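You operate a simulated robot arm through the tools that you are given. There is no shell and no other tool. Be economical: measure what you need, move in short steps, check, and stop when the job is done.

Carry out the task below with a simulated two-armed robot. There is one attempt and no reset: what you move stays moved.

## Task
Oil a patch on top of the chuck post from the oil tin.
Fine: Hold the tin still while you slide its lid open and shut again. Load the round brush on its pad; hold the post while you brush. Brush back in its stand. Set down upright: round brush. A coat counts when it lies all over at full strength: go over it till it gets no stronger.

Only the result counts: the job must be done as asked and must still hold three seconds after the hand-in. Knocking over, shifting, dropping, spilling or breaking anything else fails it. A push-on lid holds only when it is set on centred and level and pressed home; a screw cap is set on level and turned clockwise until tight.

## Robot
Two 7-joint arms with two-finger parallel grippers on one trunk, on a base that drives. Base frame: it is fixed to the floor where the robot stands at the start and does not move with it; the origin is under the middle of the robot, x ahead of it, y to its left, z up. Readings come in mm, rad, newtons and seconds.
The left shoulder is at the start at [70, 133, 1301], the right one opposite. With the tool pointing down near the work surface each hand reaches from about 100 to 620 mm from the robot's upright axis, wherever it stands, measured 20 degrees to its own side. Places, roughly: oil tin lid [500, -200, 1000]. Payload 1.57 kg a hand.
The tool frame of a hand sits at the grasp point between the pads (the TCP): z along the fingers, y along the line on which they close. The tips reach 30 mm beyond it. Largest opening 80 mm; finger width 17, thickness 12; the body of the gripper, 40 by 82 mm, starts 80 mm behind the TCP.
Orientation is that of the tool frame in the base frame, as a unit quaternion [x, y, z, w]. With the fingers straight down and closing along the base's y, the tool's x points along the base's -x, its y along +y and its z along -z.

## Interface
- The arms move only by the tool apply_moves. It takes "left_plan", "right_plan" or both (then of equal length, played together; a hand with none holds still); each is a list that holds one entry, the list of rows, each a list of 7 numbers: the shift along the tool's x, y, z in mm, then the turn, a rotation vector about the tool's x, y, z in rad, then the opening, from 0 (shut) to 1 (fully open). In form: [[[x, y, z, ax, ay, az, hand], ...]]. A call has 1 to 8 rows; each row shifts and turns the commanded pose from where the row before left it, along the tool's axes as they then stand. A row lasts 0.2 s, in which the tool goes at most 50 mm and 0.15 rad; a call with a longer step from one row to the next is refused whole, and so is a gripper value outside its range. A pose out of reach is approached as far as the arm can. The call stops where the force on the tool passes 40 N (or 10 N more than at its start, if that is more) or the arm is blocked; 0.2 s more then pass. The fingers move at their own pace (about 153 mm/s each) and stop on an object; they squeeze with about 22 N. The grip force told is the motor's: it shows also when the fingers shut on nothing. Time passes only in rows, and 0.2 s behind the last, so rows that do not move let the fingers close. It gives the time, the measured TCP pose, the force on the tool (base axes), the opening and the grip force at its end, in the units of the frame above (readings bear some noise), with the torque about the TCP (base axes, N m) and any sound that the robot's microphone picked up.
- Cameras (640 x 400 px; columns grow to the right, rows downward): "scene" is now at [124.2, -46.5, 1530.6]; the picture's right is [-0.50, -0.87, 0.00], its down [-0.50, 0.29, -0.81] and it looks along [0.70, -0.41, -0.58] (base axes); focal length 276 px, centre (320, 200). "left" rides on the left gripper at [72, 7, -122] in its tool frame; the picture's right is [-0.09, 1.00, 0.00], its down [-0.84, -0.08, -0.54] and it looks along [-0.54, -0.05, 0.84] (tool axes); focal length 238 px, centre (320, 200). "right" rides on the right gripper at [72, -7, -122] in its tool frame; the picture's right is [0.09, 1.00, 0.00], its down [-0.84, 0.08, -0.54] and it looks along [-0.54, 0.05, 0.84] (tool axes); focal length 238 px, centre (320, 200). There is no depth. A picture from a camera that has moved, and an enlarged one, comes with that camera's place and axes in the base frame and with its lens.
- get_image(camera): a new picture of that camera. No time passes.
- move_column(by): slides the trunk up (or, below 0, down) by that many mm; the arms and the scene camera ride with it, the base frame stays. It gives what a move gives, with no picture.
- steer(legs): drives the robot by 1 to 6 legs, each [ahead, left, turn to the left] in mm, mm and rad, along the robot's own axes; the way and the turn of a leg run together, so that a leg with both is an arc; at most 1500 mm and 3.142 rad a leg. The arms and the cameras ride along, it lands a little off, and it stops where it bumps. It gives what a move gives.
- aim_head(pan, tilt): turns the head with the scene camera to pan (to the left, within 1.501 rad either way) and tilt (down, from -0.506 to 1.204), counted from straight ahead of the robot. It gives what a move gives.
- zoom(camera, box): a new picture of the part [left, top, right, bottom] of that camera's present view, enlarged. No time passes.
- close_job(): hands the job in; it is judged then, once.

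Go step by step. Nothing tells you exact positions but the pictures and the camera data: compare them with the known pose of the tool, close in by small moves and look again before you grip or let go. The budget is 120 turns and 100 pictures, counting those below and the enlarged ones. Unless the task says otherwise, let go and move clear before handing in.

The tools are called after "Call:" as a command line: name --argument value ..., lists and objects as JSON in quotes. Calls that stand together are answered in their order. apply_moves: Moves the arms, as the interface text tells. Its arguments: {"type":"object","properties":{"left_plan":{"type":"array","items":{"type":"array","items":{"type":"array","items":{"type":"number"}}}},"right_plan":{"type":"array","items":{"type":"array","items":{"type":"array","items":{"type":"number"}}}}},"required":[]} The other tools are called the same way: move_column (by) slides the trunk up or down; steer (legs) drives the base; aim_head (pan, tilt) turns the head that bears the scene camera; get_image (camera) takes a picture; zoom (camera, box) takes an enlarged picture of a part of a camera's view; close_job () hands the job in.

At the start:

```text
clock: 0.0
left_eef_pos: [387.3, -47.0, 1344.7]
left_orientation: [-0.002, 1.0, -0.001, 0.001]
left_contact_force: [-0.2, -0.6, 0.3]
left_ft_torque: [0.0, 0.01, 0.02]
left_finger_gap: 80.4
left_grip_force: 0.1
right_eef_pos: [285.3, -336.8, 1374.3]
right_orientation: [0.0, 1.0, 0.0, 0.001]
right_contact_force: [-0.3, 0.4, -0.4]
right_ft_torque: [-0.01, 0.02, 0.02]
right_finger_gap: 80.1
right_grip_force: 0.1
trunk travel left (down, up): [-875.0, 65.0]
robot x, y, heading: [-1.6, 0.1, -0.0]
head pan, tilt: [-0.525, 0.621]
```

scene: 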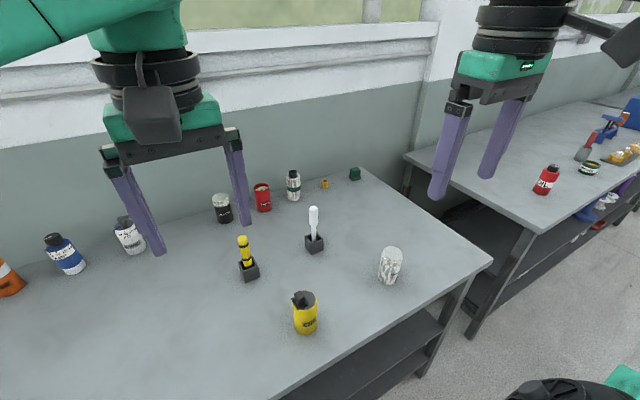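
right: 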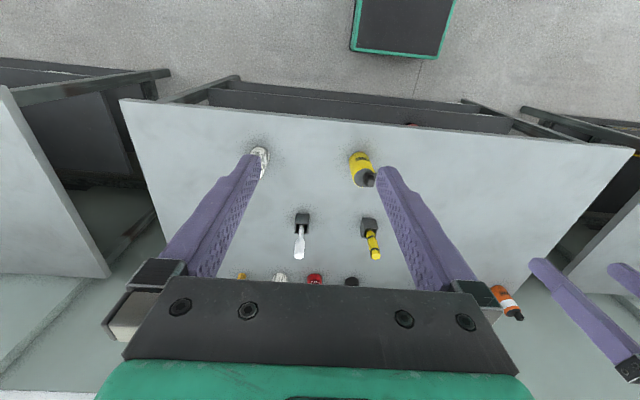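
left: 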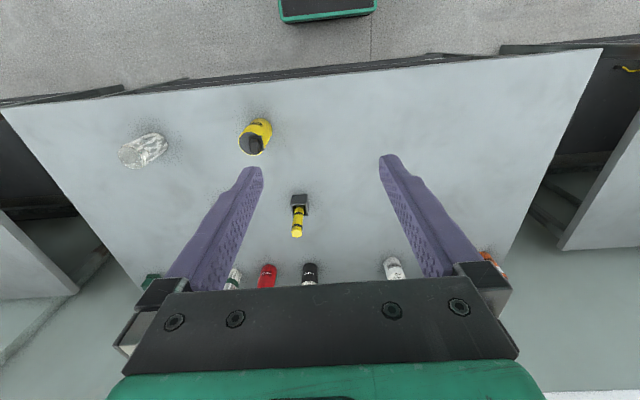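

I see a bench with a yellow tin, a white speckled post, two brushes in stands and some bottles. I'll zoom in to identify the objects first.

Call:
zoom --camera "scene" --box '[200, 150, 420, 350]'

Call:
zoom --camera "scene" --box '[280, 220, 420, 340]'

```text
2.00 times, centred on (310, 250) of scene
camera zoom: at [124.2, -46.5, 1530.6], right [-0.5, -0.87, 0.0], down [-0.5, 0.29, -0.81], along [0.7, -0.41, -0.58], focal length 552 px, centre (340, 100)
```

zoom: 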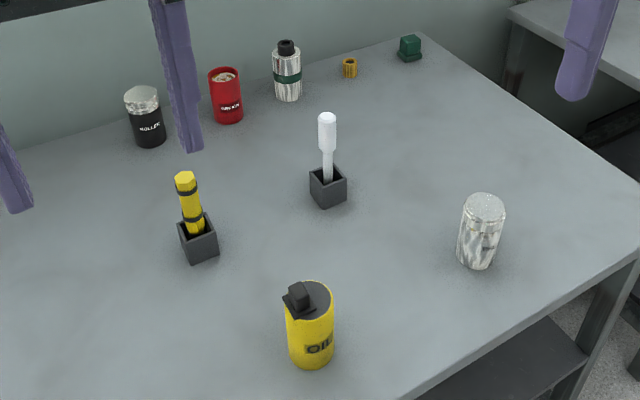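

```text
3.33 times, centred on (350, 280) of scene
camera zoom: at [124.2, -46.5, 1530.6], right [-0.5, -0.87, 0.0], down [-0.5, 0.29, -0.81], along [0.7, -0.41, -0.58], focal length 920 px, centre (220, -67)
```

zoom: 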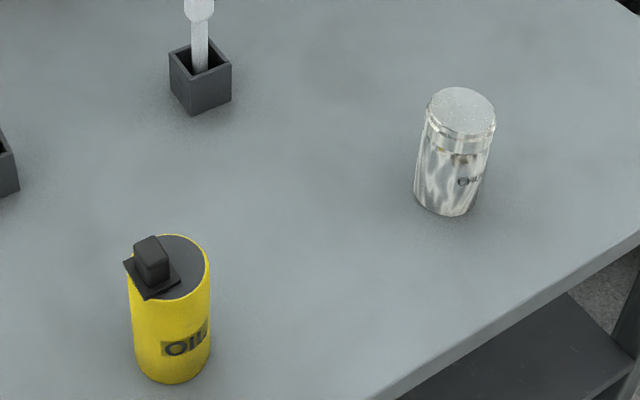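

The post is the metal cylinder near (465,-466) and the tin is near (470,-193). The two brushes are near x≈700. I'll look at the brushes closely to see which one is round.

Call:
zoom --camera "scene" --box '[225, 195, 345, 285]'

Call:
zoom --camera "right" --box '[280, 140, 400, 270]'

```text
4.44 times, centred on (285, 240) of scene
camera zoom: at [124.2, -46.5, 1530.6], right [-0.5, -0.87, 0.0], down [-0.5, 0.29, -0.81], along [0.7, -0.41, -0.58], focal length 1227 px, centre (476, 22)
```

zoom: 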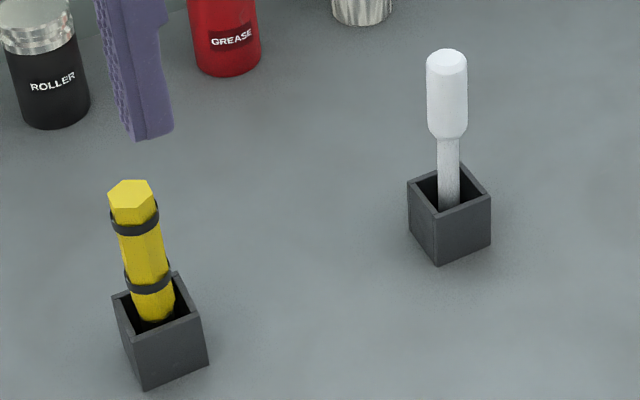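

```text
3.08 times, centred on (340, 205) of right
camera zoom: at [213.8, -345.2, 1495.7], right [-0.09, 1.0, 0.0], down [0.84, 0.08, 0.54], along [0.54, 0.05, -0.84], focal length 733 px, centre (258, 185)
```

zoom: 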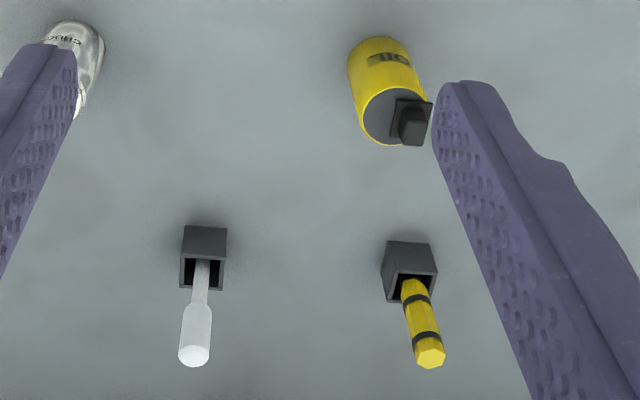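

The white brush has a round handle with its top near (689,-356,1041), and the yellow one is hexagonal. I want to drive closer, so I'll check how much clearance there is between the base and the table.

Call:
aim_head --pan 0 --tilt 1.2

Call:
get_image --camera "scene"

```text
clock: 1.0
left_eef_pos: [386.6, -48.0, 1343.8]
left_orientation: [-0.001, 1.0, -0.001, 0.001]
left_contact_force: [0.0, -0.3, -0.1]
left_ft_torque: [0.02, 0.01, -0.03]
left_finger_gap: 80.1
left_grip_force: 0.1
right_eef_pos: [286.2, -336.7, 1374.0]
right_orientation: [0.0, 1.0, 0.0, 0.001]
right_contact_force: [0.4, 0.0, -0.3]
right_ft_torque: [0.01, -0.02, 0.01]
right_finger_gap: 79.9
right_grip_force: 0.1
trunk travel left (down, up): [-875.0, 65.0]
robot x, y, heading: [-3.8, -1.8, 0.002]
head pan, tilt: [0.0, 1.201]
```

```text
92 pictures are left
camera scene: at [104.3, -2.6, 1488.0], right [0.0, -1.0, 0.0], down [-0.93, 0.0, -0.36], along [0.36, 0.0, -0.93], focal length 276 px, centre (320, 200)
```

scene: 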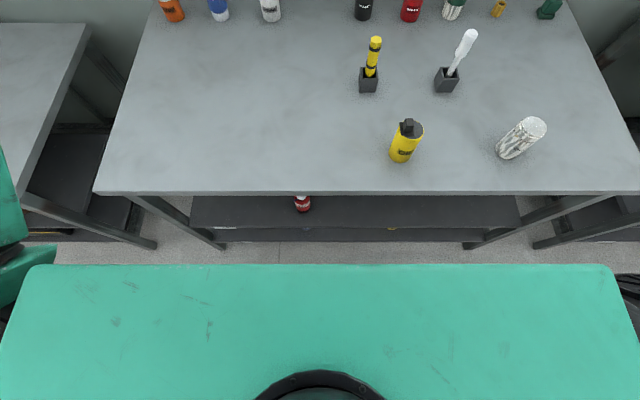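

The base front is at x≈190 and the table edge at x≈362, so there is room to move in. I'll drive to about x=115, y=-330, with both arms staying high.

Call:
steer --legs '[[0, -330, 0], [118, 0, 0]]'

Call:
aim_head --pan 0 --tilt 0.95

Call:
get_image --camera "scene"

Call:
get_image --camera "right"

Call:
get_image --camera "left"

```text
clock: 4.0
left_eef_pos: [498.8, -377.4, 1345.1]
left_orientation: [-0.002, 1.0, 0.0, 0.002]
left_contact_force: [-0.3, 0.7, 0.3]
left_ft_torque: [0.0, -0.05, 0.03]
left_finger_gap: 79.9
left_grip_force: 0.1
right_eef_pos: [398.8, -667.5, 1374.1]
right_orientation: [-0.002, 1.0, 0.001, 0.002]
right_contact_force: [-0.6, -0.9, -0.3]
right_ft_torque: [0.0, -0.08, 0.0]
right_finger_gap: 80.1
right_grip_force: 0.1
trunk travel left (down, up): [-875.0, 65.0]
robot x, y, heading: [118.6, -331.5, 0.003]
head pan, tilt: [0.0, 1.201]
```

```text
clock: 4.8
left_eef_pos: [505.6, -377.8, 1342.9]
left_orientation: [-0.002, 1.0, -0.002, 0.001]
left_contact_force: [0.9, -0.9, -0.7]
left_ft_torque: [0.03, 0.02, 0.02]
left_finger_gap: 80.1
left_grip_force: 0.0
right_eef_pos: [405.1, -666.0, 1373.0]
right_orientation: [-0.002, 1.0, 0.001, 0.0]
right_contact_force: [0.6, 0.3, -0.7]
right_ft_torque: [-0.03, -0.02, 0.01]
right_finger_gap: 80.1
right_grip_force: 0.1
trunk travel left (down, up): [-875.0, 65.0]
robot x, y, heading: [116.4, -330.6, 0.005]
head pan, tilt: [0.0, 0.949]
```

```text
91 pictures are left
camera scene: at [239.5, -332.9, 1504.0], right [0.0, -1.0, 0.0], down [-0.81, 0.0, -0.58], along [0.58, 0.0, -0.81], focal length 276 px, centre (320, 200)
```

scene: 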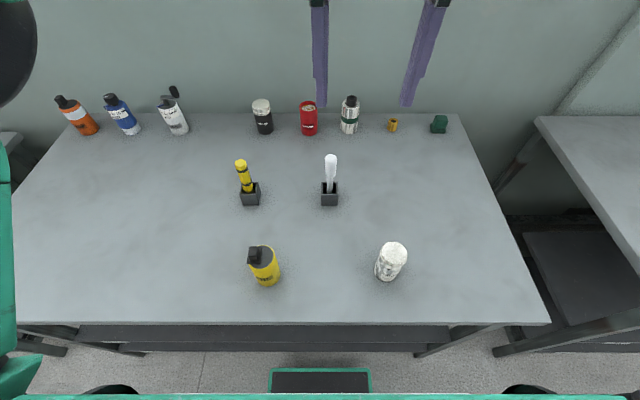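

```text
90 pictures are left
camera right: at [332.8, -675.3, 1495.6], right [-0.1, 1.0, 0.0], down [0.84, 0.08, 0.54], along [0.54, 0.05, -0.84], focal length 238 px, centre (320, 200)
```

right: 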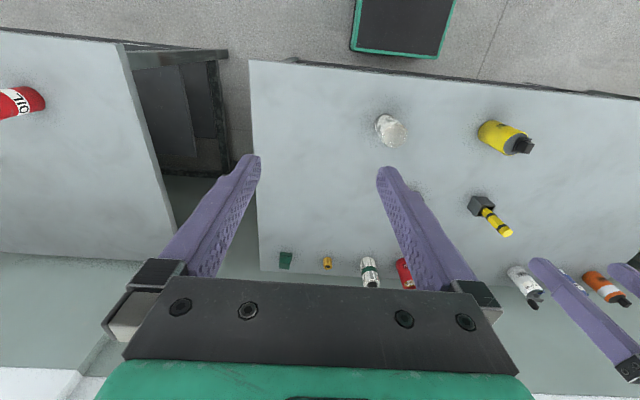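

```text
89 pictures are left
camera left: at [433.7, -371.6, 1466.1], right [0.09, 1.0, 0.0], down [0.84, -0.07, 0.54], along [0.54, -0.05, -0.84], focal length 238 px, centre (320, 200)
```

left: 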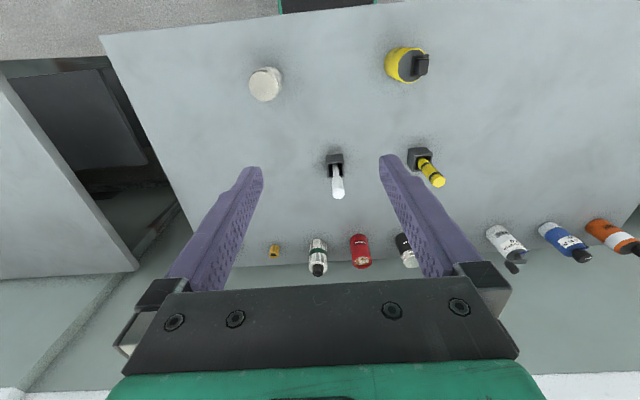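

The drive landed well. I'll take precise zooms to triangulate the tin and the post.

Call:
zoom --camera "scene" --box '[230, 225, 310, 295]'

Call:
zoom --camera "left" --box '[370, 30, 450, 90]'

Call:
zoom --camera "scene" --box '[350, 230, 430, 290]'

Call:
zoom --camera "left" --box '[225, 55, 305, 115]'

```text
5.71 times, centred on (270, 260) of scene
camera zoom: at [239.5, -332.9, 1504.0], right [0.0, -1.0, 0.0], down [-0.81, 0.0, -0.58], along [0.58, 0.0, -0.81], focal length 1578 px, centre (606, -143)
```

zoom: 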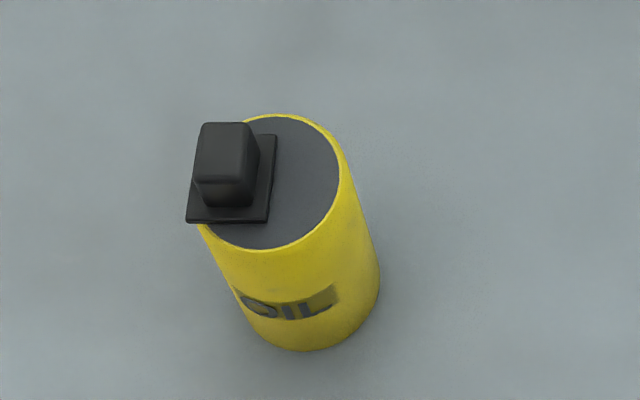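

```text
6.67 times, centred on (410, 60) of left
camera zoom: at [433.7, -371.6, 1466.1], right [0.09, 1.0, 0.0], down [0.84, -0.07, 0.54], along [0.54, -0.05, -0.84], focal length 1589 px, centre (-280, 1133)
```

zoom: 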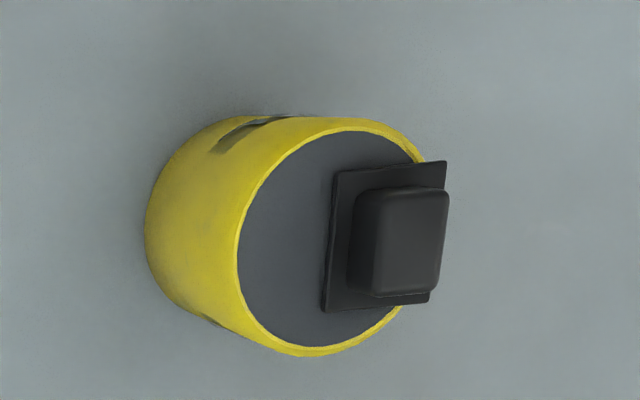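

```text
6.67 times, centred on (390, 260) of scene
camera zoom: at [239.5, -332.9, 1504.0], right [0.0, -1.0, 0.0], down [-0.81, 0.0, -0.58], along [0.58, 0.0, -0.81], focal length 1841 px, centre (-147, -200)
```

zoom: 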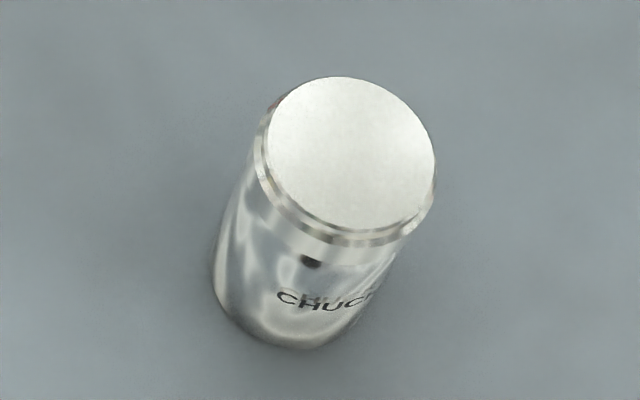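

```text
6.67 times, centred on (265, 85) of left
camera zoom: at [433.7, -371.6, 1466.1], right [0.09, 1.0, 0.0], down [0.84, -0.07, 0.54], along [0.54, -0.05, -0.84], focal length 1589 px, centre (687, 967)
```

zoom: 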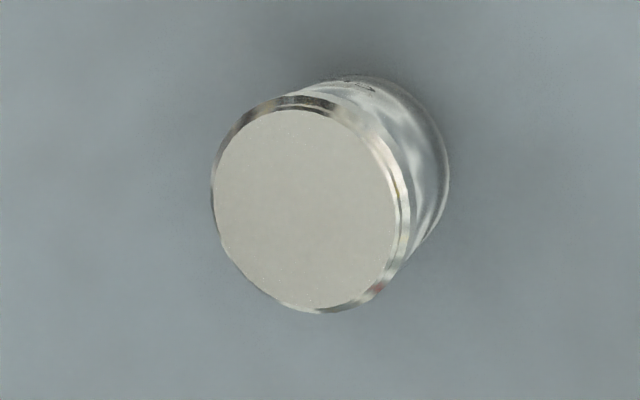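

The tin top is at about (478,-208,967), the knob top at (480,-195,988), the post top at (488,-489,965) and the table at z≈860. I'll lower the trunk, then turn the left hand level so it points to -y.

Call:
move_column --by -170

Call:
apply_moves --left_plan '[[[0, 0, 0, 0.0864, 0.0864, -0.0864, 1], [0, 0, 0, 0.0864, 0.0864, -0.0864, 1], [0, 0, 0, 0.0864, 0.0864, -0.0864, 1], [0, 0, 0, 0.0864, 0.0864, -0.0864, 1], [0, 0, 0, 0.0864, 0.0864, -0.0864, 1], [0, 0, 0, 0.0864, 0.0864, -0.0864, 1], [0, 0, 0, 0.0864, 0.0864, -0.0864, 1]]]'

Call:
apply_moves --left_plan '[[[0, 0, 0, 0.0864, 0.0864, -0.0864, 1], [0, 0, 0, 0.0864, 0.0864, -0.0864, 1], [0, 0, 0, 0.0864, 0.0864, -0.0864, 1], [0, 0, 0, 0.0864, 0.0864, -0.0864, 1], [0, 0, 0, 0.0864, 0.0864, -0.0864, 1], [0, 0, 0, 0.0864, 0.0864, -0.0864, 1], [0, 0, 0, 0.0864, 0.0864, -0.0864, 1]]]'

```text
clock: 6.7
left_eef_pos: [504.9, -377.2, 1174.2]
left_orientation: [-0.002, 1.0, -0.002, 0.0]
left_contact_force: [0.1, -0.3, 0.5]
left_ft_torque: [0.0, 0.01, 0.01]
left_finger_gap: 80.3
left_grip_force: 0.0
right_eef_pos: [405.2, -666.4, 1202.8]
right_orientation: [-0.002, 1.0, 0.001, 0.0]
right_contact_force: [-0.4, -0.7, 0.6]
right_ft_torque: [-0.03, -0.01, 0.02]
right_finger_gap: 79.8
right_grip_force: 0.1
trunk travel left (down, up): [-705.0, 235.0]
robot x, y, heading: [117.2, -329.2, 0.0]
head pan, tilt: [0.0, 0.949]
```

```text
clock: 8.3
left_eef_pos: [504.6, -374.6, 1172.4]
left_orientation: [-0.29, 0.865, -0.291, -0.289]
left_contact_force: [0.5, 0.4, 0.7]
left_ft_torque: [-0.02, 0.02, -0.05]
left_finger_gap: 79.9
left_grip_force: 0.0
right_eef_pos: [405.4, -665.4, 1202.8]
right_orientation: [-0.002, 1.0, 0.0, 0.0]
right_contact_force: [-0.3, 0.5, 0.0]
right_ft_torque: [0.02, -0.01, -0.03]
right_finger_gap: 80.1
right_grip_force: 0.0
trunk travel left (down, up): [-705.0, 235.0]
robot x, y, heading: [118.3, -330.3, 0.003]
head pan, tilt: [0.0, 0.949]
```

```text
clock: 9.9
left_eef_pos: [503.9, -375.7, 1174.2]
left_orientation: [0.5, -0.497, 0.503, 0.499]
left_contact_force: [0.2, -0.1, 0.0]
left_ft_torque: [-0.01, -0.01, 0.01]
left_finger_gap: 80.1
left_grip_force: 0.1
right_eef_pos: [403.1, -666.5, 1204.2]
right_orientation: [-0.001, 1.0, 0.0, 0.0]
right_contact_force: [-0.2, 0.5, 0.2]
right_ft_torque: [0.02, 0.0, -0.03]
right_finger_gap: 80.2
right_grip_force: 0.0
trunk travel left (down, up): [-705.0, 235.0]
robot x, y, heading: [117.3, -331.0, 0.001]
head pan, tilt: [0.0, 0.949]
```

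The left hand is level. I'll move it out to +y, clear of the tin, and then down to mid-tin height.

Call:
apply_moves --left_plan '[[[0, 4, -44, 0, 0, 0, 1], [0, 4, -44, 0, 0, 0, 1], [0, 4, -44, 0, 0, 0, 1], [0, 4, -44, 0, 0, 0, 1], [0, 4, -44, 0, 0, 0, 1], [0, 4, -44, 0, 0, 0, 1], [0, 2, -44, 0, 0, 0, 1]]]'

Call:
apply_moves --left_plan '[[[-40, 0, 0, 0, 0, 0, 1], [-40, 0, 0, 0, 0, 0, 1], [-40, 0, 0, 0, 0, 0, 1], [-40, 0, 0, 0, 0, 0, 1], [-40, 0, 0, 0, 0, 0, 1], [-40, 0, 0, 0, 0, 0, 1]]]'

Call:
get_image --camera "left"

Call:
get_image --camera "scene"

```text
clock: 11.5
left_eef_pos: [480.0, -68.6, 1172.8]
left_orientation: [0.499, -0.499, 0.502, 0.5]
left_contact_force: [0.4, 0.1, 0.4]
left_ft_torque: [-0.02, -0.01, 0.03]
left_finger_gap: 79.9
left_grip_force: 0.0
right_eef_pos: [404.3, -663.9, 1203.3]
right_orientation: [-0.002, 1.0, 0.0, 0.0]
right_contact_force: [0.6, 0.3, -0.2]
right_ft_torque: [0.0, -0.02, -0.01]
right_finger_gap: 79.9
right_grip_force: 0.1
trunk travel left (down, up): [-705.0, 235.0]
robot x, y, heading: [115.6, -329.9, 0.001]
head pan, tilt: [0.0, 0.949]
```

```text
clock: 12.9
left_eef_pos: [477.5, -71.1, 932.9]
left_orientation: [0.501, -0.499, 0.502, 0.499]
left_contact_force: [0.5, 0.1, 0.6]
left_ft_torque: [0.0, -0.01, 0.01]
left_finger_gap: 80.1
left_grip_force: 0.0
right_eef_pos: [405.7, -665.8, 1205.0]
right_orientation: [-0.002, 1.0, 0.0, 0.0]
right_contact_force: [0.1, 0.4, 0.8]
right_ft_torque: [0.0, 0.01, -0.02]
right_finger_gap: 80.0
right_grip_force: 0.1
trunk travel left (down, up): [-705.0, 235.0]
robot x, y, heading: [115.2, -332.1, 0.003]
head pan, tilt: [0.0, 0.949]
```

```text
84 pictures are left
camera left: at [471.3, 51.1, 1004.7], right [-1.0, -0.01, -0.09], down [0.08, 0.54, -0.84], along [0.05, -0.84, -0.54], focal length 238 px, centre (320, 200)
```

left: 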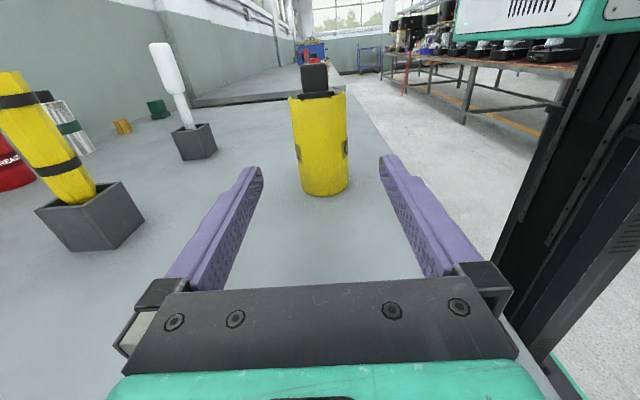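

```text
83 pictures are left
camera scene: at [239.5, -332.1, 1334.1], right [0.0, -1.0, 0.0], down [-0.81, 0.0, -0.58], along [0.58, 0.0, -0.81], focal length 276 px, centre (320, 200)
```

scene: 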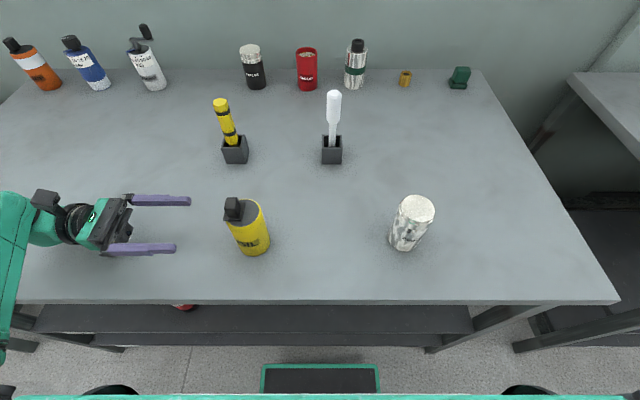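

The tin is centred between the left fingers. I'll advance around it in steps and then close.

Call:
apply_moves --left_plan '[[[-6, -2, 30, 0, 0, 0, 1], [-6, 0, 30, 0, 0, 0, 1], [0, 0, 30, 0, 0, 0, 1], [0, 0, 30, 0, 0, 0, 1], [0, 0, 16, 0, 0, 0, 1]]]'

Call:
get_image --camera "left"

Call:
zoom --camera "scene" --box '[170, 170, 290, 270]'

```text
clock: 14.1
left_eef_pos: [479.0, -206.8, 921.6]
left_orientation: [0.5, -0.498, 0.503, 0.499]
left_contact_force: [0.8, 0.3, 0.0]
left_ft_torque: [0.01, 0.01, 0.02]
left_finger_gap: 80.3
left_grip_force: 0.2
right_eef_pos: [405.7, -666.2, 1204.4]
right_orientation: [-0.001, 1.0, 0.001, 0.0]
right_contact_force: [-0.3, 0.5, -0.5]
right_ft_torque: [-0.01, -0.01, 0.03]
right_finger_gap: 79.9
right_grip_force: 0.1
trunk travel left (down, up): [-705.0, 235.0]
robot x, y, heading: [114.6, -329.3, 0.002]
head pan, tilt: [0.0, 0.949]
```

```text
82 pictures are left
camera left: at [472.4, -84.9, 993.7], right [-1.0, -0.01, -0.09], down [0.08, 0.54, -0.84], along [0.05, -0.84, -0.54], focal length 238 px, centre (320, 200)
```

left: 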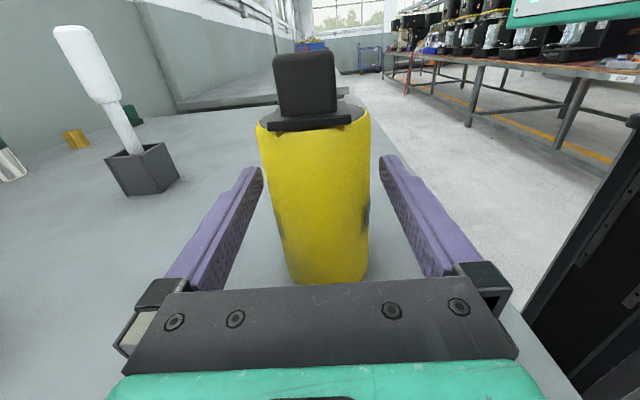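

```text
4.00 times, centred on (230, 220) of scene
camera zoom: at [238.8, -332.6, 1334.1], right [0.0, -1.0, 0.0], down [-0.81, 0.0, -0.58], along [0.58, 0.0, -0.81], focal length 1105 px, centre (680, 120)
```

zoom: 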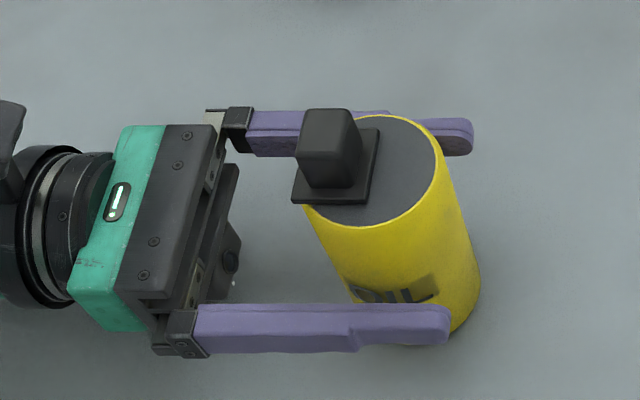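

The fingers straddle the tin evenly, so I'll close the left hand gently.

Call:
apply_moves --left_plan '[[[0, 0, 0, 0, 0, 0, 0.8], [0, 0, 0, 0, 0, 0, 0.72], [0, 0, 0, 0, 0, 0, 0.6], [0, 0, 0, 0, 0, 0, 0.6]]]'

Call:
get_image --camera "left"

```text
clock: 15.1
left_eef_pos: [479.2, -205.7, 922.7]
left_orientation: [0.501, -0.498, 0.502, 0.499]
left_contact_force: [-0.6, -0.7, -0.9]
left_ft_torque: [-0.02, 0.04, 0.01]
left_finger_gap: 56.8
left_grip_force: 22.3
right_eef_pos: [403.6, -665.9, 1202.3]
right_orientation: [-0.002, 1.0, 0.0, 0.0]
right_contact_force: [0.2, 0.4, 0.1]
right_ft_torque: [0.03, -0.01, 0.0]
right_finger_gap: 80.0
right_grip_force: 0.0
trunk travel left (down, up): [-705.0, 235.0]
robot x, y, heading: [114.0, -331.3, 0.004]
head pan, tilt: [0.0, 0.949]
```

```text
80 pictures are left
camera left: at [472.4, -84.6, 993.8], right [-1.0, 0.0, -0.09], down [0.08, 0.54, -0.84], along [0.05, -0.84, -0.54], focal length 238 px, centre (320, 200)
```

left: 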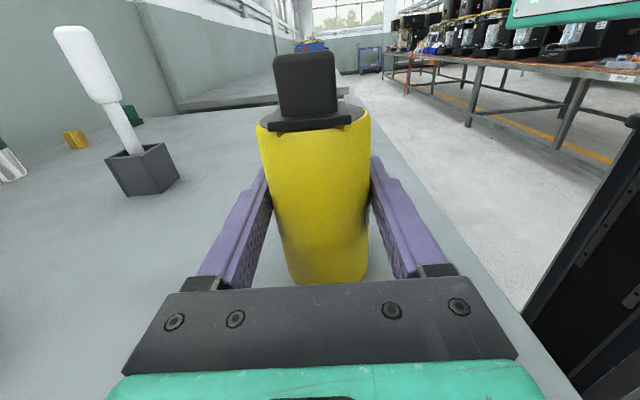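

The tin is held (gap 56.8) and the knob is at about (480,-197), z 968–992. I'll bring the right hand over it, high.

Call:
apply_moves --right_plan '[[[-9.5, 46, 0, 0, 0, 0, 0.7], [-9.5, 46, 0, 0, 0, 0, 0.7], [-9.5, 46, 0, 0, 0, 0, 0.7], [-9.5, 46, 0, 0, 0, 0, 0.7], [-9.5, 46, 0, 0, 0, 0, 0.7], [-9.5, 46, 0, 0, 0, 0, 0.7], [-9.5, 46, 0, 0, 0, 0, 0.7], [-9.5, 46, 0, 0, 0, 0, 0.7]]]'

Call:
apply_moves --right_plan '[[[0, 34, 20, 0, 0, 0, 0.7], [0, 34, 40, 0, 0, 0, 0.7], [0, 33, 45, 0, 0, 0, 0.7], [0, 0, 30, 0, 0, 0, 0.7]]]'

Call:
get_image --camera "right"

Call:
get_image --camera "scene"

```text
clock: 16.9
left_eef_pos: [479.1, -205.5, 920.8]
left_orientation: [0.5, -0.499, 0.502, 0.5]
left_contact_force: [-0.9, 0.4, 1.9]
left_ft_torque: [0.01, 0.12, 0.01]
left_finger_gap: 57.1
left_grip_force: 22.3
right_eef_pos: [454.7, -389.2, 1186.5]
right_orientation: [-0.001, 1.0, 0.001, 0.001]
right_contact_force: [0.1, -0.2, -0.8]
right_ft_torque: [0.01, -0.03, 0.0]
right_finger_gap: 56.1
right_grip_force: 0.0
right hand out of reach, approached as far as the arm can: row 6, 7, 8
trunk travel left (down, up): [-705.0, 235.0]
robot x, y, heading: [116.7, -330.9, -0.0]
head pan, tilt: [0.0, 0.949]
```

```text
refused: row 2 steps farther than a row can; nothing moved
```

```text
79 pictures are left
camera right: at [381.9, -398.1, 1309.6], right [-0.09, 1.0, 0.0], down [0.84, 0.08, 0.54], along [0.54, 0.05, -0.84], focal length 238 px, centre (320, 200)
```

right: 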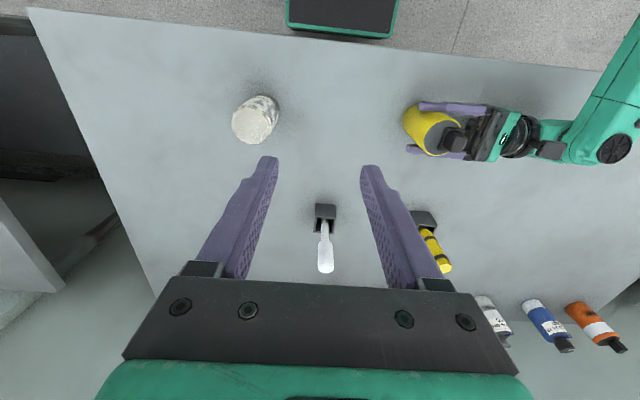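

```text
78 pictures are left
camera scene: at [238.8, -332.4, 1334.1], right [0.0, -1.0, 0.0], down [-0.81, 0.0, -0.58], along [0.58, 0.0, -0.81], focal length 276 px, centre (320, 200)
```

scene: 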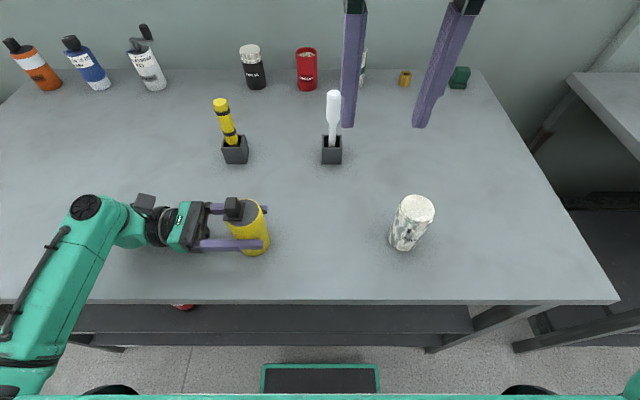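

The right hand is out of reach at this height. I'll lower it first, then go sideways.

Call:
apply_moves --right_plan '[[[0, 0, 45, 0, 0, 0, 0.7], [0, 0, 45, 0, 0, 0, 0.7]]]'

```text
clock: 17.5
left_eef_pos: [479.6, -206.6, 920.8]
left_orientation: [0.5, -0.499, 0.502, 0.499]
left_contact_force: [-0.1, -0.4, 0.4]
left_ft_torque: [0.0, 0.06, 0.01]
left_finger_gap: 56.6
left_grip_force: 21.8
right_eef_pos: [455.7, -390.0, 1096.3]
right_orientation: [-0.002, 1.0, 0.001, 0.001]
right_contact_force: [0.7, 0.1, -0.5]
right_ft_torque: [0.0, -0.01, -0.04]
right_finger_gap: 56.1
right_grip_force: 0.1
trunk travel left (down, up): [-705.0, 235.0]
robot x, y, heading: [115.6, -329.2, 0.001]
head pan, tilt: [0.0, 0.949]
```

Call:
apply_moves --right_plan '[[[-5, 38, 0, 0, 0, 0, 0.7], [-5, 38, 0, 0, 0, 0, 0.7], [-5, 38, 0, 0, 0, 0, 0.7], [-5, 38, 0, 0, 0, 0, 0.7], [-4, 38, 0, 0, 0, 0, 0.7]]]'

Call:
get_image --camera "right"

```text
clock: 18.7
left_eef_pos: [479.6, -204.9, 921.6]
left_orientation: [0.501, -0.498, 0.502, 0.499]
left_contact_force: [-0.9, 0.4, -0.6]
left_ft_torque: [-0.04, 0.05, 0.03]
left_finger_gap: 56.9
left_grip_force: 22.2
right_eef_pos: [462.1, -363.6, 1099.1]
right_orientation: [0.0, 1.0, 0.001, 0.001]
right_contact_force: [0.5, 0.0, 0.3]
right_ft_torque: [0.01, -0.03, 0.0]
right_finger_gap: 56.0
right_grip_force: 0.0
right hand out of reach, approached as far as the arm can: row 1, 2, 3, 4, 5
trunk travel left (down, up): [-705.0, 235.0]
robot x, y, heading: [118.3, -332.2, 0.003]
head pan, tilt: [0.0, 0.949]
```

```text
77 pictures are left
camera right: at [388.9, -371.7, 1221.4], right [-0.09, 1.0, 0.0], down [0.84, 0.08, 0.54], along [0.54, 0.05, -0.84], focal length 238 px, centre (320, 200)
```

right: 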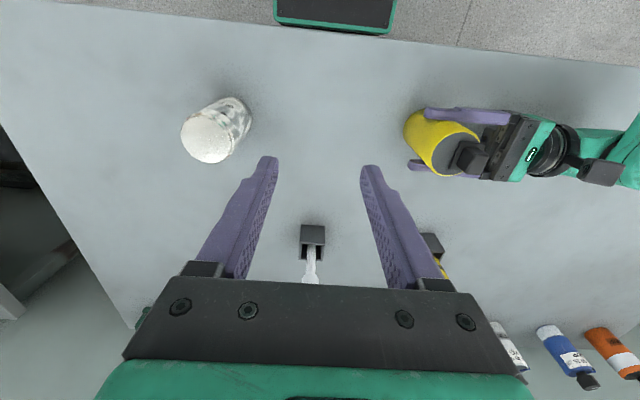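

The right arm can't cross the middle, so I'll let go of the tin, back off and drive left so the tin lies on the right side of the robot.

Call:
apply_moves --left_plan '[[[0, 0, 0, 0, 0, 0, 0.8], [0, 0, 0, 0, 0, 0, 1], [0, 0, 0, 0, 0, 0, 1], [0, 0, -35, 0, 0, 0, 1], [0, 0, -35, 0, 0, 0, 1], [0, 0, -35, 0, 0, 0, 1], [0, 0, -35, 0, 0, 0, 1]]]'

Call:
steer --legs '[[0, 220, 0]]'

Call:
get_image --camera "left"

Call:
get_image --camera "right"

```text
clock: 20.3
left_eef_pos: [483.0, -66.3, 920.2]
left_orientation: [0.5, -0.498, 0.502, 0.499]
left_contact_force: [0.0, 0.7, 0.0]
left_ft_torque: [0.0, -0.01, 0.01]
left_finger_gap: 80.2
left_grip_force: 0.0
right_eef_pos: [462.2, -361.9, 1099.2]
right_orientation: [0.001, 1.0, 0.0, 0.0]
right_contact_force: [-0.5, -0.9, 0.3]
right_ft_torque: [0.02, 0.06, -0.01]
right_finger_gap: 55.9
right_grip_force: 0.1
trunk travel left (down, up): [-705.0, 235.0]
robot x, y, heading: [117.5, -331.2, 0.004]
head pan, tilt: [0.0, 0.949]
```

```text
clock: 22.0
left_eef_pos: [485.5, 151.0, 921.4]
left_orientation: [0.5, -0.5, 0.5, 0.5]
left_contact_force: [0.3, 0.4, 0.2]
left_ft_torque: [-0.01, 0.0, 0.01]
left_finger_gap: 80.1
left_grip_force: 0.1
right_eef_pos: [461.9, -144.6, 1100.0]
right_orientation: [0.001, 1.0, 0.003, 0.001]
right_contact_force: [0.4, 0.6, 1.0]
right_ft_torque: [0.0, 0.03, 0.02]
right_finger_gap: 56.1
right_grip_force: 0.1
trunk travel left (down, up): [-705.0, 235.0]
robot x, y, heading: [118.6, -111.6, -0.001]
head pan, tilt: [0.0, 0.949]
```

```text
76 pictures are left
camera left: at [478.4, 273.0, 993.6], right [-1.0, 0.0, -0.09], down [0.08, 0.54, -0.84], along [0.05, -0.84, -0.54], focal length 238 px, centre (320, 200)
```

left: 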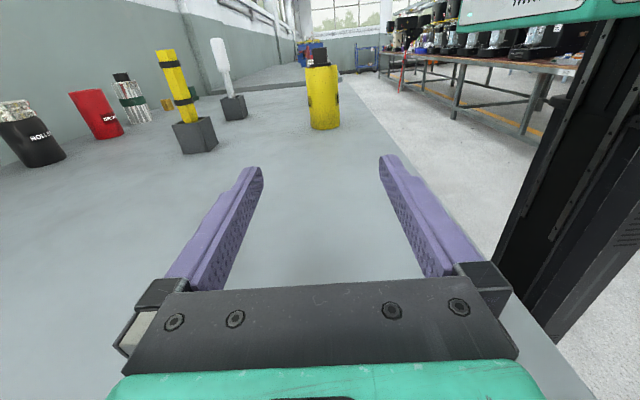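

```text
75 pictures are left
camera right: at [388.8, -153.4, 1221.5], right [-0.09, 1.0, 0.0], down [0.84, 0.07, 0.54], along [0.54, 0.05, -0.84], focal length 238 px, centre (320, 200)
```

right: 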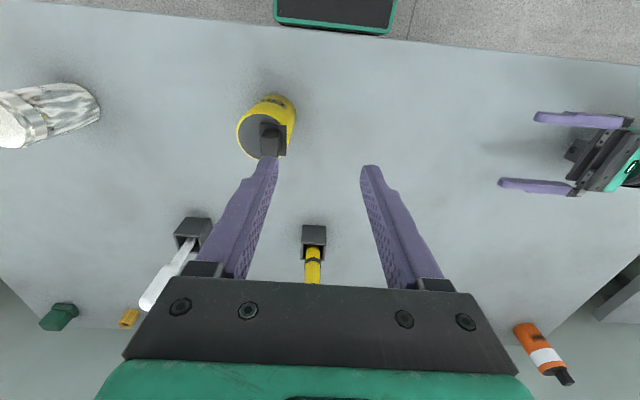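

Now I'll shift the right hand above the knob and bring the left hand back in to the tin.

Call:
apply_moves --left_plan '[[[0, 1, 44, 0, 0, 0, 1], [0, 1, 44, 0, 0, 0, 1], [0, 1, 44, 0, 0, 0, 1], [0, 1, 44, 0, 0, 0, 1], [0, 1, 44, 0, 0, 0, 1], [0, 1, 44, 0, 0, 0, 1]]]' --right_plan '[[[-6, -18, 0, 0, 0, 0, 0.7], [-6, -18, 0, 0, 0, 0, 0.7], [-6, -16, 0, 0, 0, 0, 0.7], [0, 0, 0, 0, 0, 0, 0.7], [0, 0, 0, 0, 0, 0, 0.7], [0, 0, 0, 0, 0, 0, 0.7]]]'

Call:
get_image --camera "left"

Call:
get_image --camera "right"

```text
clock: 23.4
left_eef_pos: [478.2, -115.0, 922.5]
left_orientation: [0.5, -0.499, 0.501, 0.5]
left_contact_force: [-0.3, -0.5, 0.1]
left_ft_torque: [0.03, 0.0, -0.01]
left_finger_gap: 80.0
left_grip_force: 0.0
right_eef_pos: [478.7, -196.8, 1098.6]
right_orientation: [0.003, 1.0, 0.003, 0.002]
right_contact_force: [0.6, -0.4, 0.0]
right_ft_torque: [-0.01, -0.01, -0.04]
right_finger_gap: 55.9
right_grip_force: 0.1
trunk travel left (down, up): [-705.0, 235.0]
robot x, y, heading: [121.1, -110.0, 0.001]
head pan, tilt: [0.0, 0.949]
```

```text
74 pictures are left
camera left: at [470.8, 6.1, 993.9], right [-1.0, 0.0, -0.09], down [0.08, 0.54, -0.84], along [0.05, -0.84, -0.54], focal length 238 px, centre (320, 200)
```

left: 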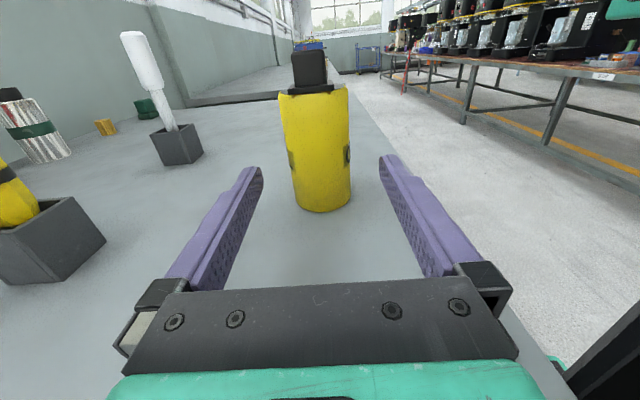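

```text
73 pictures are left
camera right: at [406.8, -205.9, 1220.8], right [-0.09, 1.0, 0.0], down [0.84, 0.07, 0.54], along [0.54, 0.05, -0.84], focal length 238 px, centre (320, 200)
```

right: 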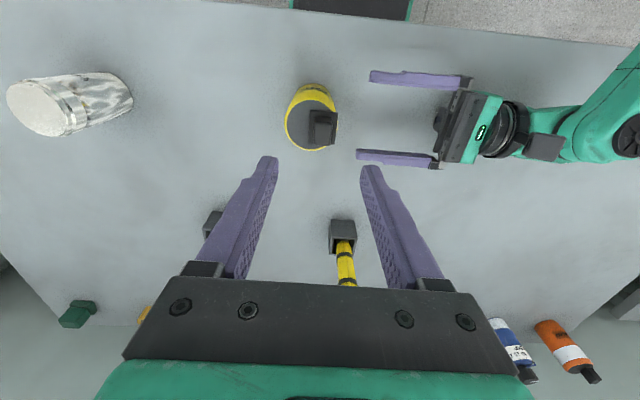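

Call:
apply_moves --left_plan '[[[0, 0, 32, 0, 0, 0, 1], [0, -1, 32, 0, 0, 0, 1], [0, 0, 27, 0, 0, 0, 1], [0, 0, 0, 0, 0, 0, 0.8], [0, 0, 0, 0, 0, 0, 0.72], [0, 0, 0, 0, 0, 0, 0.6], [0, 0, 0, 0, 0, 0, 0.6]]]' --right_plan '[[[0, 0, 0, 0, 0, 0, 0.7], [0, 0, 0, 0, 0, 0, 0.7], [0, 0, 0, 0, 0, 0, 0.7], [0, 0, 0, 0, 0, 0, 0.7], [0, 0, 20, 0, 0, 0, 0.7], [0, 0, 20, 0, 0, 0, 0.7], [0, 0, 15, 0, 0, 0, 0.7]]]'

Call:
get_image --camera "right"

Call:
zoom --camera "left" --box '[220, 0, 420, 140]'

```text
clock: 25.0
left_eef_pos: [479.5, -204.5, 922.3]
left_orientation: [0.499, -0.5, 0.501, 0.5]
left_contact_force: [-0.1, -0.3, -0.3]
left_ft_torque: [-0.02, 0.03, 0.02]
left_finger_gap: 56.8
left_grip_force: 22.1
right_eef_pos: [479.3, -197.4, 1042.3]
right_orientation: [0.003, 1.0, 0.002, 0.0]
right_contact_force: [1.2, 0.1, -0.6]
right_ft_torque: [0.05, 0.03, -0.02]
right_finger_gap: 56.2
right_grip_force: 0.2
trunk travel left (down, up): [-705.0, 235.0]
robot x, y, heading: [118.2, -110.8, 0.001]
head pan, tilt: [0.0, 0.949]
```

```text
72 pictures are left
camera right: at [406.6, -205.0, 1165.5], right [-0.09, 1.0, 0.0], down [0.84, 0.07, 0.54], along [0.54, 0.05, -0.84], focal length 238 px, centre (320, 200)
```

right: 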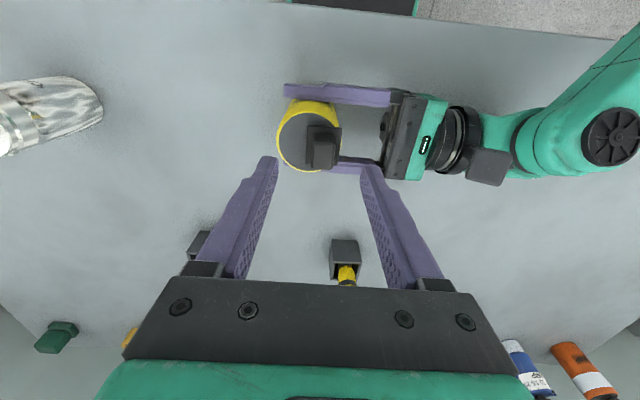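

```text
2.86 times, centred on (320, 70) of left
camera zoom: at [472.7, -82.1, 994.3], right [-1.0, 0.0, -0.09], down [0.08, 0.54, -0.84], along [0.05, -0.84, -0.54], focal length 681 px, centre (320, 571)
```

zoom: 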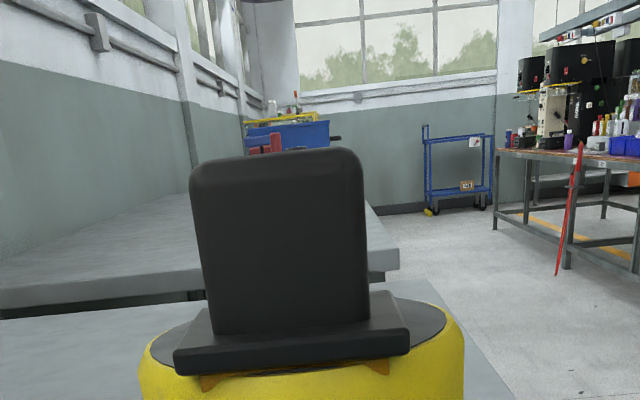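

The rails under the lid plate run along y, so the lid slides along y. I'll descend and grip the knob.

Call:
apply_moves --right_plan '[[[0, 0, 20, 0, 0, 0, 0.7], [0, 0, 17, 0, 0, 0, 0.7], [0, 0, 0, 0, 0, 0, 0.4], [0, 0, 0, 0, 0, 0, 0.2], [0, 0, 0, 0, 0, 0, 0.15]]]'

Call:
get_image --camera "right"

```text
clock: 26.2
left_eef_pos: [478.6, -203.8, 922.0]
left_orientation: [0.499, -0.499, 0.501, 0.5]
left_contact_force: [0.2, -3.1, 1.2]
left_ft_torque: [0.19, 0.21, -0.15]
left_finger_gap: 57.0
left_grip_force: 21.8
right_eef_pos: [478.4, -196.5, 1006.7]
right_orientation: [0.001, 1.0, 0.001, 0.001]
right_contact_force: [-0.4, 3.6, -1.0]
right_ft_torque: [0.02, -0.22, 0.1]
right_finger_gap: 16.9
right_grip_force: 22.0
trunk travel left (down, up): [-705.0, 235.0]
robot x, y, heading: [121.3, -111.3, 0.001]
head pan, tilt: [0.0, 0.949]
```

```text
70 pictures are left
camera right: at [406.1, -205.2, 1130.0], right [-0.09, 1.0, 0.0], down [0.84, 0.07, 0.54], along [0.54, 0.05, -0.84], focal length 238 px, centre (320, 200)
```

right: 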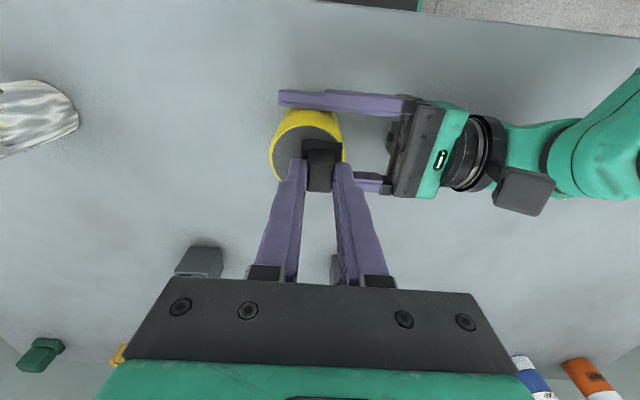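

The knob is gripped, 17 mm wide. I'll try a small slide to -y and watch the force.

Call:
apply_moves --right_plan '[[[0, -2, 0, 0, 0, 0, 0.15], [0, -2, 0, 0, 0, 0, 0.15]]]'

```text
clock: 26.8
left_eef_pos: [478.5, -203.9, 920.4]
left_orientation: [0.499, -0.5, 0.5, 0.5]
left_contact_force: [2.7, -3.0, 0.3]
left_ft_torque: [0.07, 0.2, -0.08]
left_finger_gap: 57.0
left_grip_force: 21.8
right_eef_pos: [479.2, -200.4, 1007.6]
right_orientation: [0.001, 1.0, 0.002, 0.001]
right_contact_force: [-1.9, 3.0, 2.8]
right_ft_torque: [0.02, 0.02, 0.13]
right_finger_gap: 16.9
right_grip_force: 21.8
trunk travel left (down, up): [-705.0, 235.0]
robot x, y, heading: [115.3, -108.6, -0.003]
head pan, tilt: [0.0, 0.949]
```

It slides freely to -y, so I'll keep going.

Call:
apply_moves --right_plan '[[[0, -4, 0, 0, 0, 0, 0.15], [0, -4, 0, 0, 0, 0, 0.15], [0, -4, 0, 0, 0, 0, 0.15]]]'

Call:
zoom --camera "scene" --box '[300, 150, 460, 260]'

Call:
zoom --camera "left" --box '[220, 30, 420, 170]'

```text
clock: 27.6
left_eef_pos: [479.8, -203.0, 921.6]
left_orientation: [0.5, -0.5, 0.5, 0.5]
left_contact_force: [3.9, -3.4, 0.5]
left_ft_torque: [0.11, 0.35, -0.04]
left_finger_gap: 56.9
left_grip_force: 21.8
right_eef_pos: [479.1, -211.7, 1007.9]
right_orientation: [0.002, 1.0, 0.001, 0.0]
right_contact_force: [-4.3, 3.0, 3.5]
right_ft_torque: [0.07, 0.0, 0.08]
right_finger_gap: 16.8
right_grip_force: 22.0
trunk travel left (down, up): [-705.0, 235.0]
robot x, y, heading: [122.0, -105.2, -0.006]
head pan, tilt: [0.0, 0.949]
```

```text
3.64 times, centred on (380, 205) of scene
camera zoom: at [238.8, -112.9, 1334.1], right [0.0, -1.0, 0.0], down [-0.81, 0.0, -0.58], along [0.58, 0.0, -0.81], focal length 1004 px, centre (102, 182)
```

zoom: 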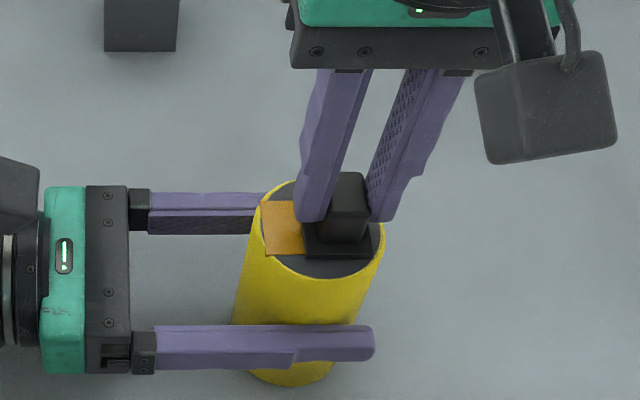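

```text
2.86 times, centred on (320, 100) of left
camera zoom: at [472.7, -82.0, 994.4], right [-1.0, 0.0, -0.09], down [0.08, 0.54, -0.84], along [0.05, -0.84, -0.54], focal length 681 px, centre (320, 486)
```

zoom: 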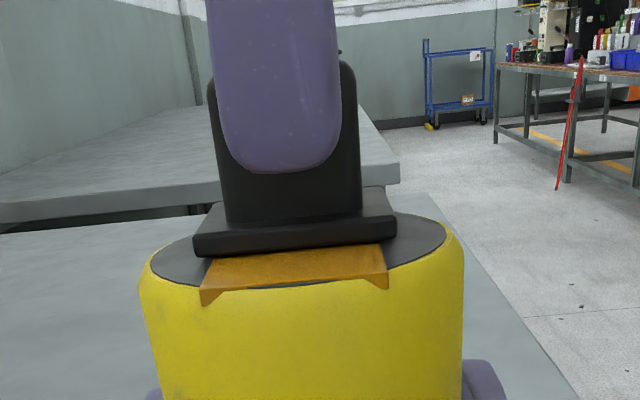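

The amber pad is appearing on the +y side. I'll keep sliding until it is fully exposed.

Call:
apply_moves --right_plan '[[[0, -4, 0, 0, 0, 0, 0.15], [0, -4, 0, 0, 0, 0, 0.15], [0, -4, 0, 0, 0, 0, 0.15]]]'

Call:
zoom --camera "scene" --box '[300, 150, 460, 260]'

```text
clock: 28.4
left_eef_pos: [478.6, -202.9, 921.6]
left_orientation: [0.499, -0.5, 0.502, 0.5]
left_contact_force: [7.5, -12.0, -1.3]
left_ft_torque: [0.32, -0.12, 0.0]
left_finger_gap: 56.5
left_grip_force: 22.2
right_eef_pos: [478.4, -223.5, 1009.5]
right_orientation: [0.001, 1.0, 0.002, 0.002]
right_contact_force: [-4.6, 10.0, 11.5]
right_ft_torque: [0.38, 0.35, 0.18]
right_finger_gap: 16.7
right_grip_force: 21.9
trunk travel left (down, up): [-705.0, 235.0]
robot x, y, heading: [119.0, -109.4, 0.003]
head pan, tilt: [0.0, 0.949]
```

```text
3.64 times, centred on (380, 205) of scene
camera zoom: at [238.5, -112.7, 1334.2], right [0.0, -1.0, 0.0], down [-0.81, 0.0, -0.58], along [0.58, 0.0, -0.81], focal length 1004 px, centre (102, 182)
```

zoom: 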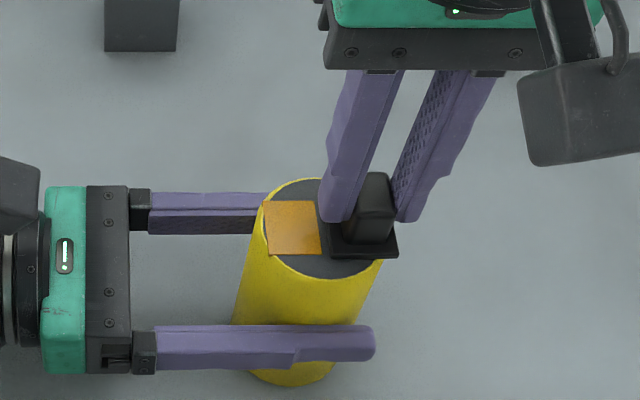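

The lid is at its stop and the pad is fully exposed, centred near (478,-196,969). I'll release the knob and raise the right hand.

Call:
apply_moves --right_plan '[[[0, 0, 0, 0, 0, 0, 0.35], [0, 0, 0, 0, 0, 0, 0.4], [0, 0, -20, 0, 0, 0, 0.4], [0, 0, -40, 0, 0, 0, 0.4], [0, 0, -40, 0, 0, 0, 0.4]]]'

Call:
apply_moves --right_plan '[[[-30, -22, 0, 0, 0, 0, 0.5], [-30, -22, 0, 0, 0, 0, 0.5], [-30, -22, 0, 0, 0, 0, 0.5], [-30, -22, 0, 0, 0, 0, 0.5], [-30, -22, 0, 0, 0, 0, 0.5]]]'

Call:
get_image --camera "right"

Call:
get_image --camera "scene"

```text
clock: 29.6
left_eef_pos: [479.1, -204.6, 923.6]
left_orientation: [0.498, -0.5, 0.502, 0.5]
left_contact_force: [-1.5, 0.2, 3.5]
left_ft_torque: [-0.1, 0.12, -0.04]
left_finger_gap: 56.7
left_grip_force: 21.8
right_eef_pos: [478.5, -223.5, 1107.3]
right_orientation: [0.002, 1.0, 0.001, 0.001]
right_contact_force: [-0.5, 1.2, 0.8]
right_ft_torque: [0.0, 0.0, 0.03]
right_finger_gap: 31.9
right_grip_force: 0.1
trunk travel left (down, up): [-705.0, 235.0]
robot x, y, heading: [117.4, -108.7, -0.007]
head pan, tilt: [0.0, 0.949]
```

```text
clock: 30.8
left_eef_pos: [479.6, -203.6, 922.1]
left_orientation: [0.499, -0.499, 0.501, 0.501]
left_contact_force: [0.6, -2.5, 3.2]
left_ft_torque: [-0.26, 0.01, -0.02]
left_finger_gap: 56.9
left_grip_force: 22.4
right_eef_pos: [630.1, -335.2, 1105.8]
right_orientation: [0.001, 1.0, 0.002, 0.0]
right_contact_force: [0.6, -0.2, -0.6]
right_ft_torque: [-0.02, 0.02, 0.0]
right_finger_gap: 40.2
right_grip_force: 0.0
trunk travel left (down, up): [-705.0, 235.0]
robot x, y, heading: [118.3, -107.5, -0.001]
head pan, tilt: [0.0, 0.949]
```

```text
66 pictures are left
camera right: at [557.5, -343.6, 1228.4], right [-0.09, 1.0, 0.0], down [0.84, 0.07, 0.54], along [0.54, 0.05, -0.84], focal length 238 px, centre (320, 200)
```

right: 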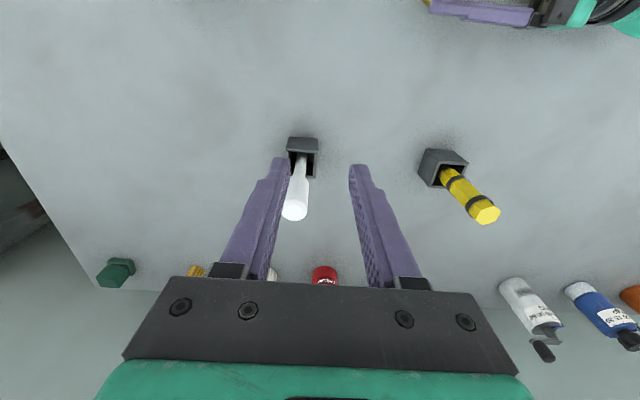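

```text
65 pictures are left
camera scene: at [239.9, -113.0, 1334.1], right [0.0, -1.0, 0.0], down [-0.81, 0.0, -0.58], along [0.58, 0.0, -0.81], focal length 276 px, centre (320, 200)
```

scene: 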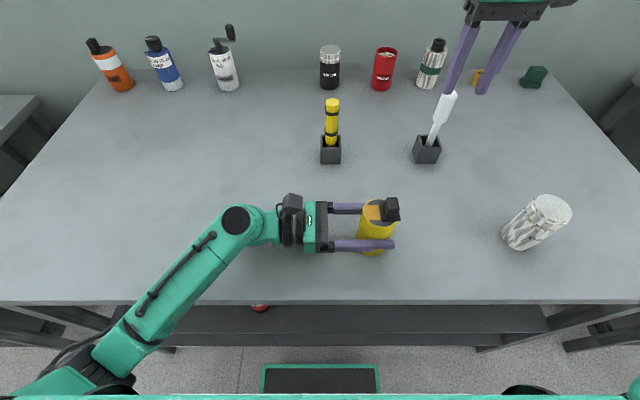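

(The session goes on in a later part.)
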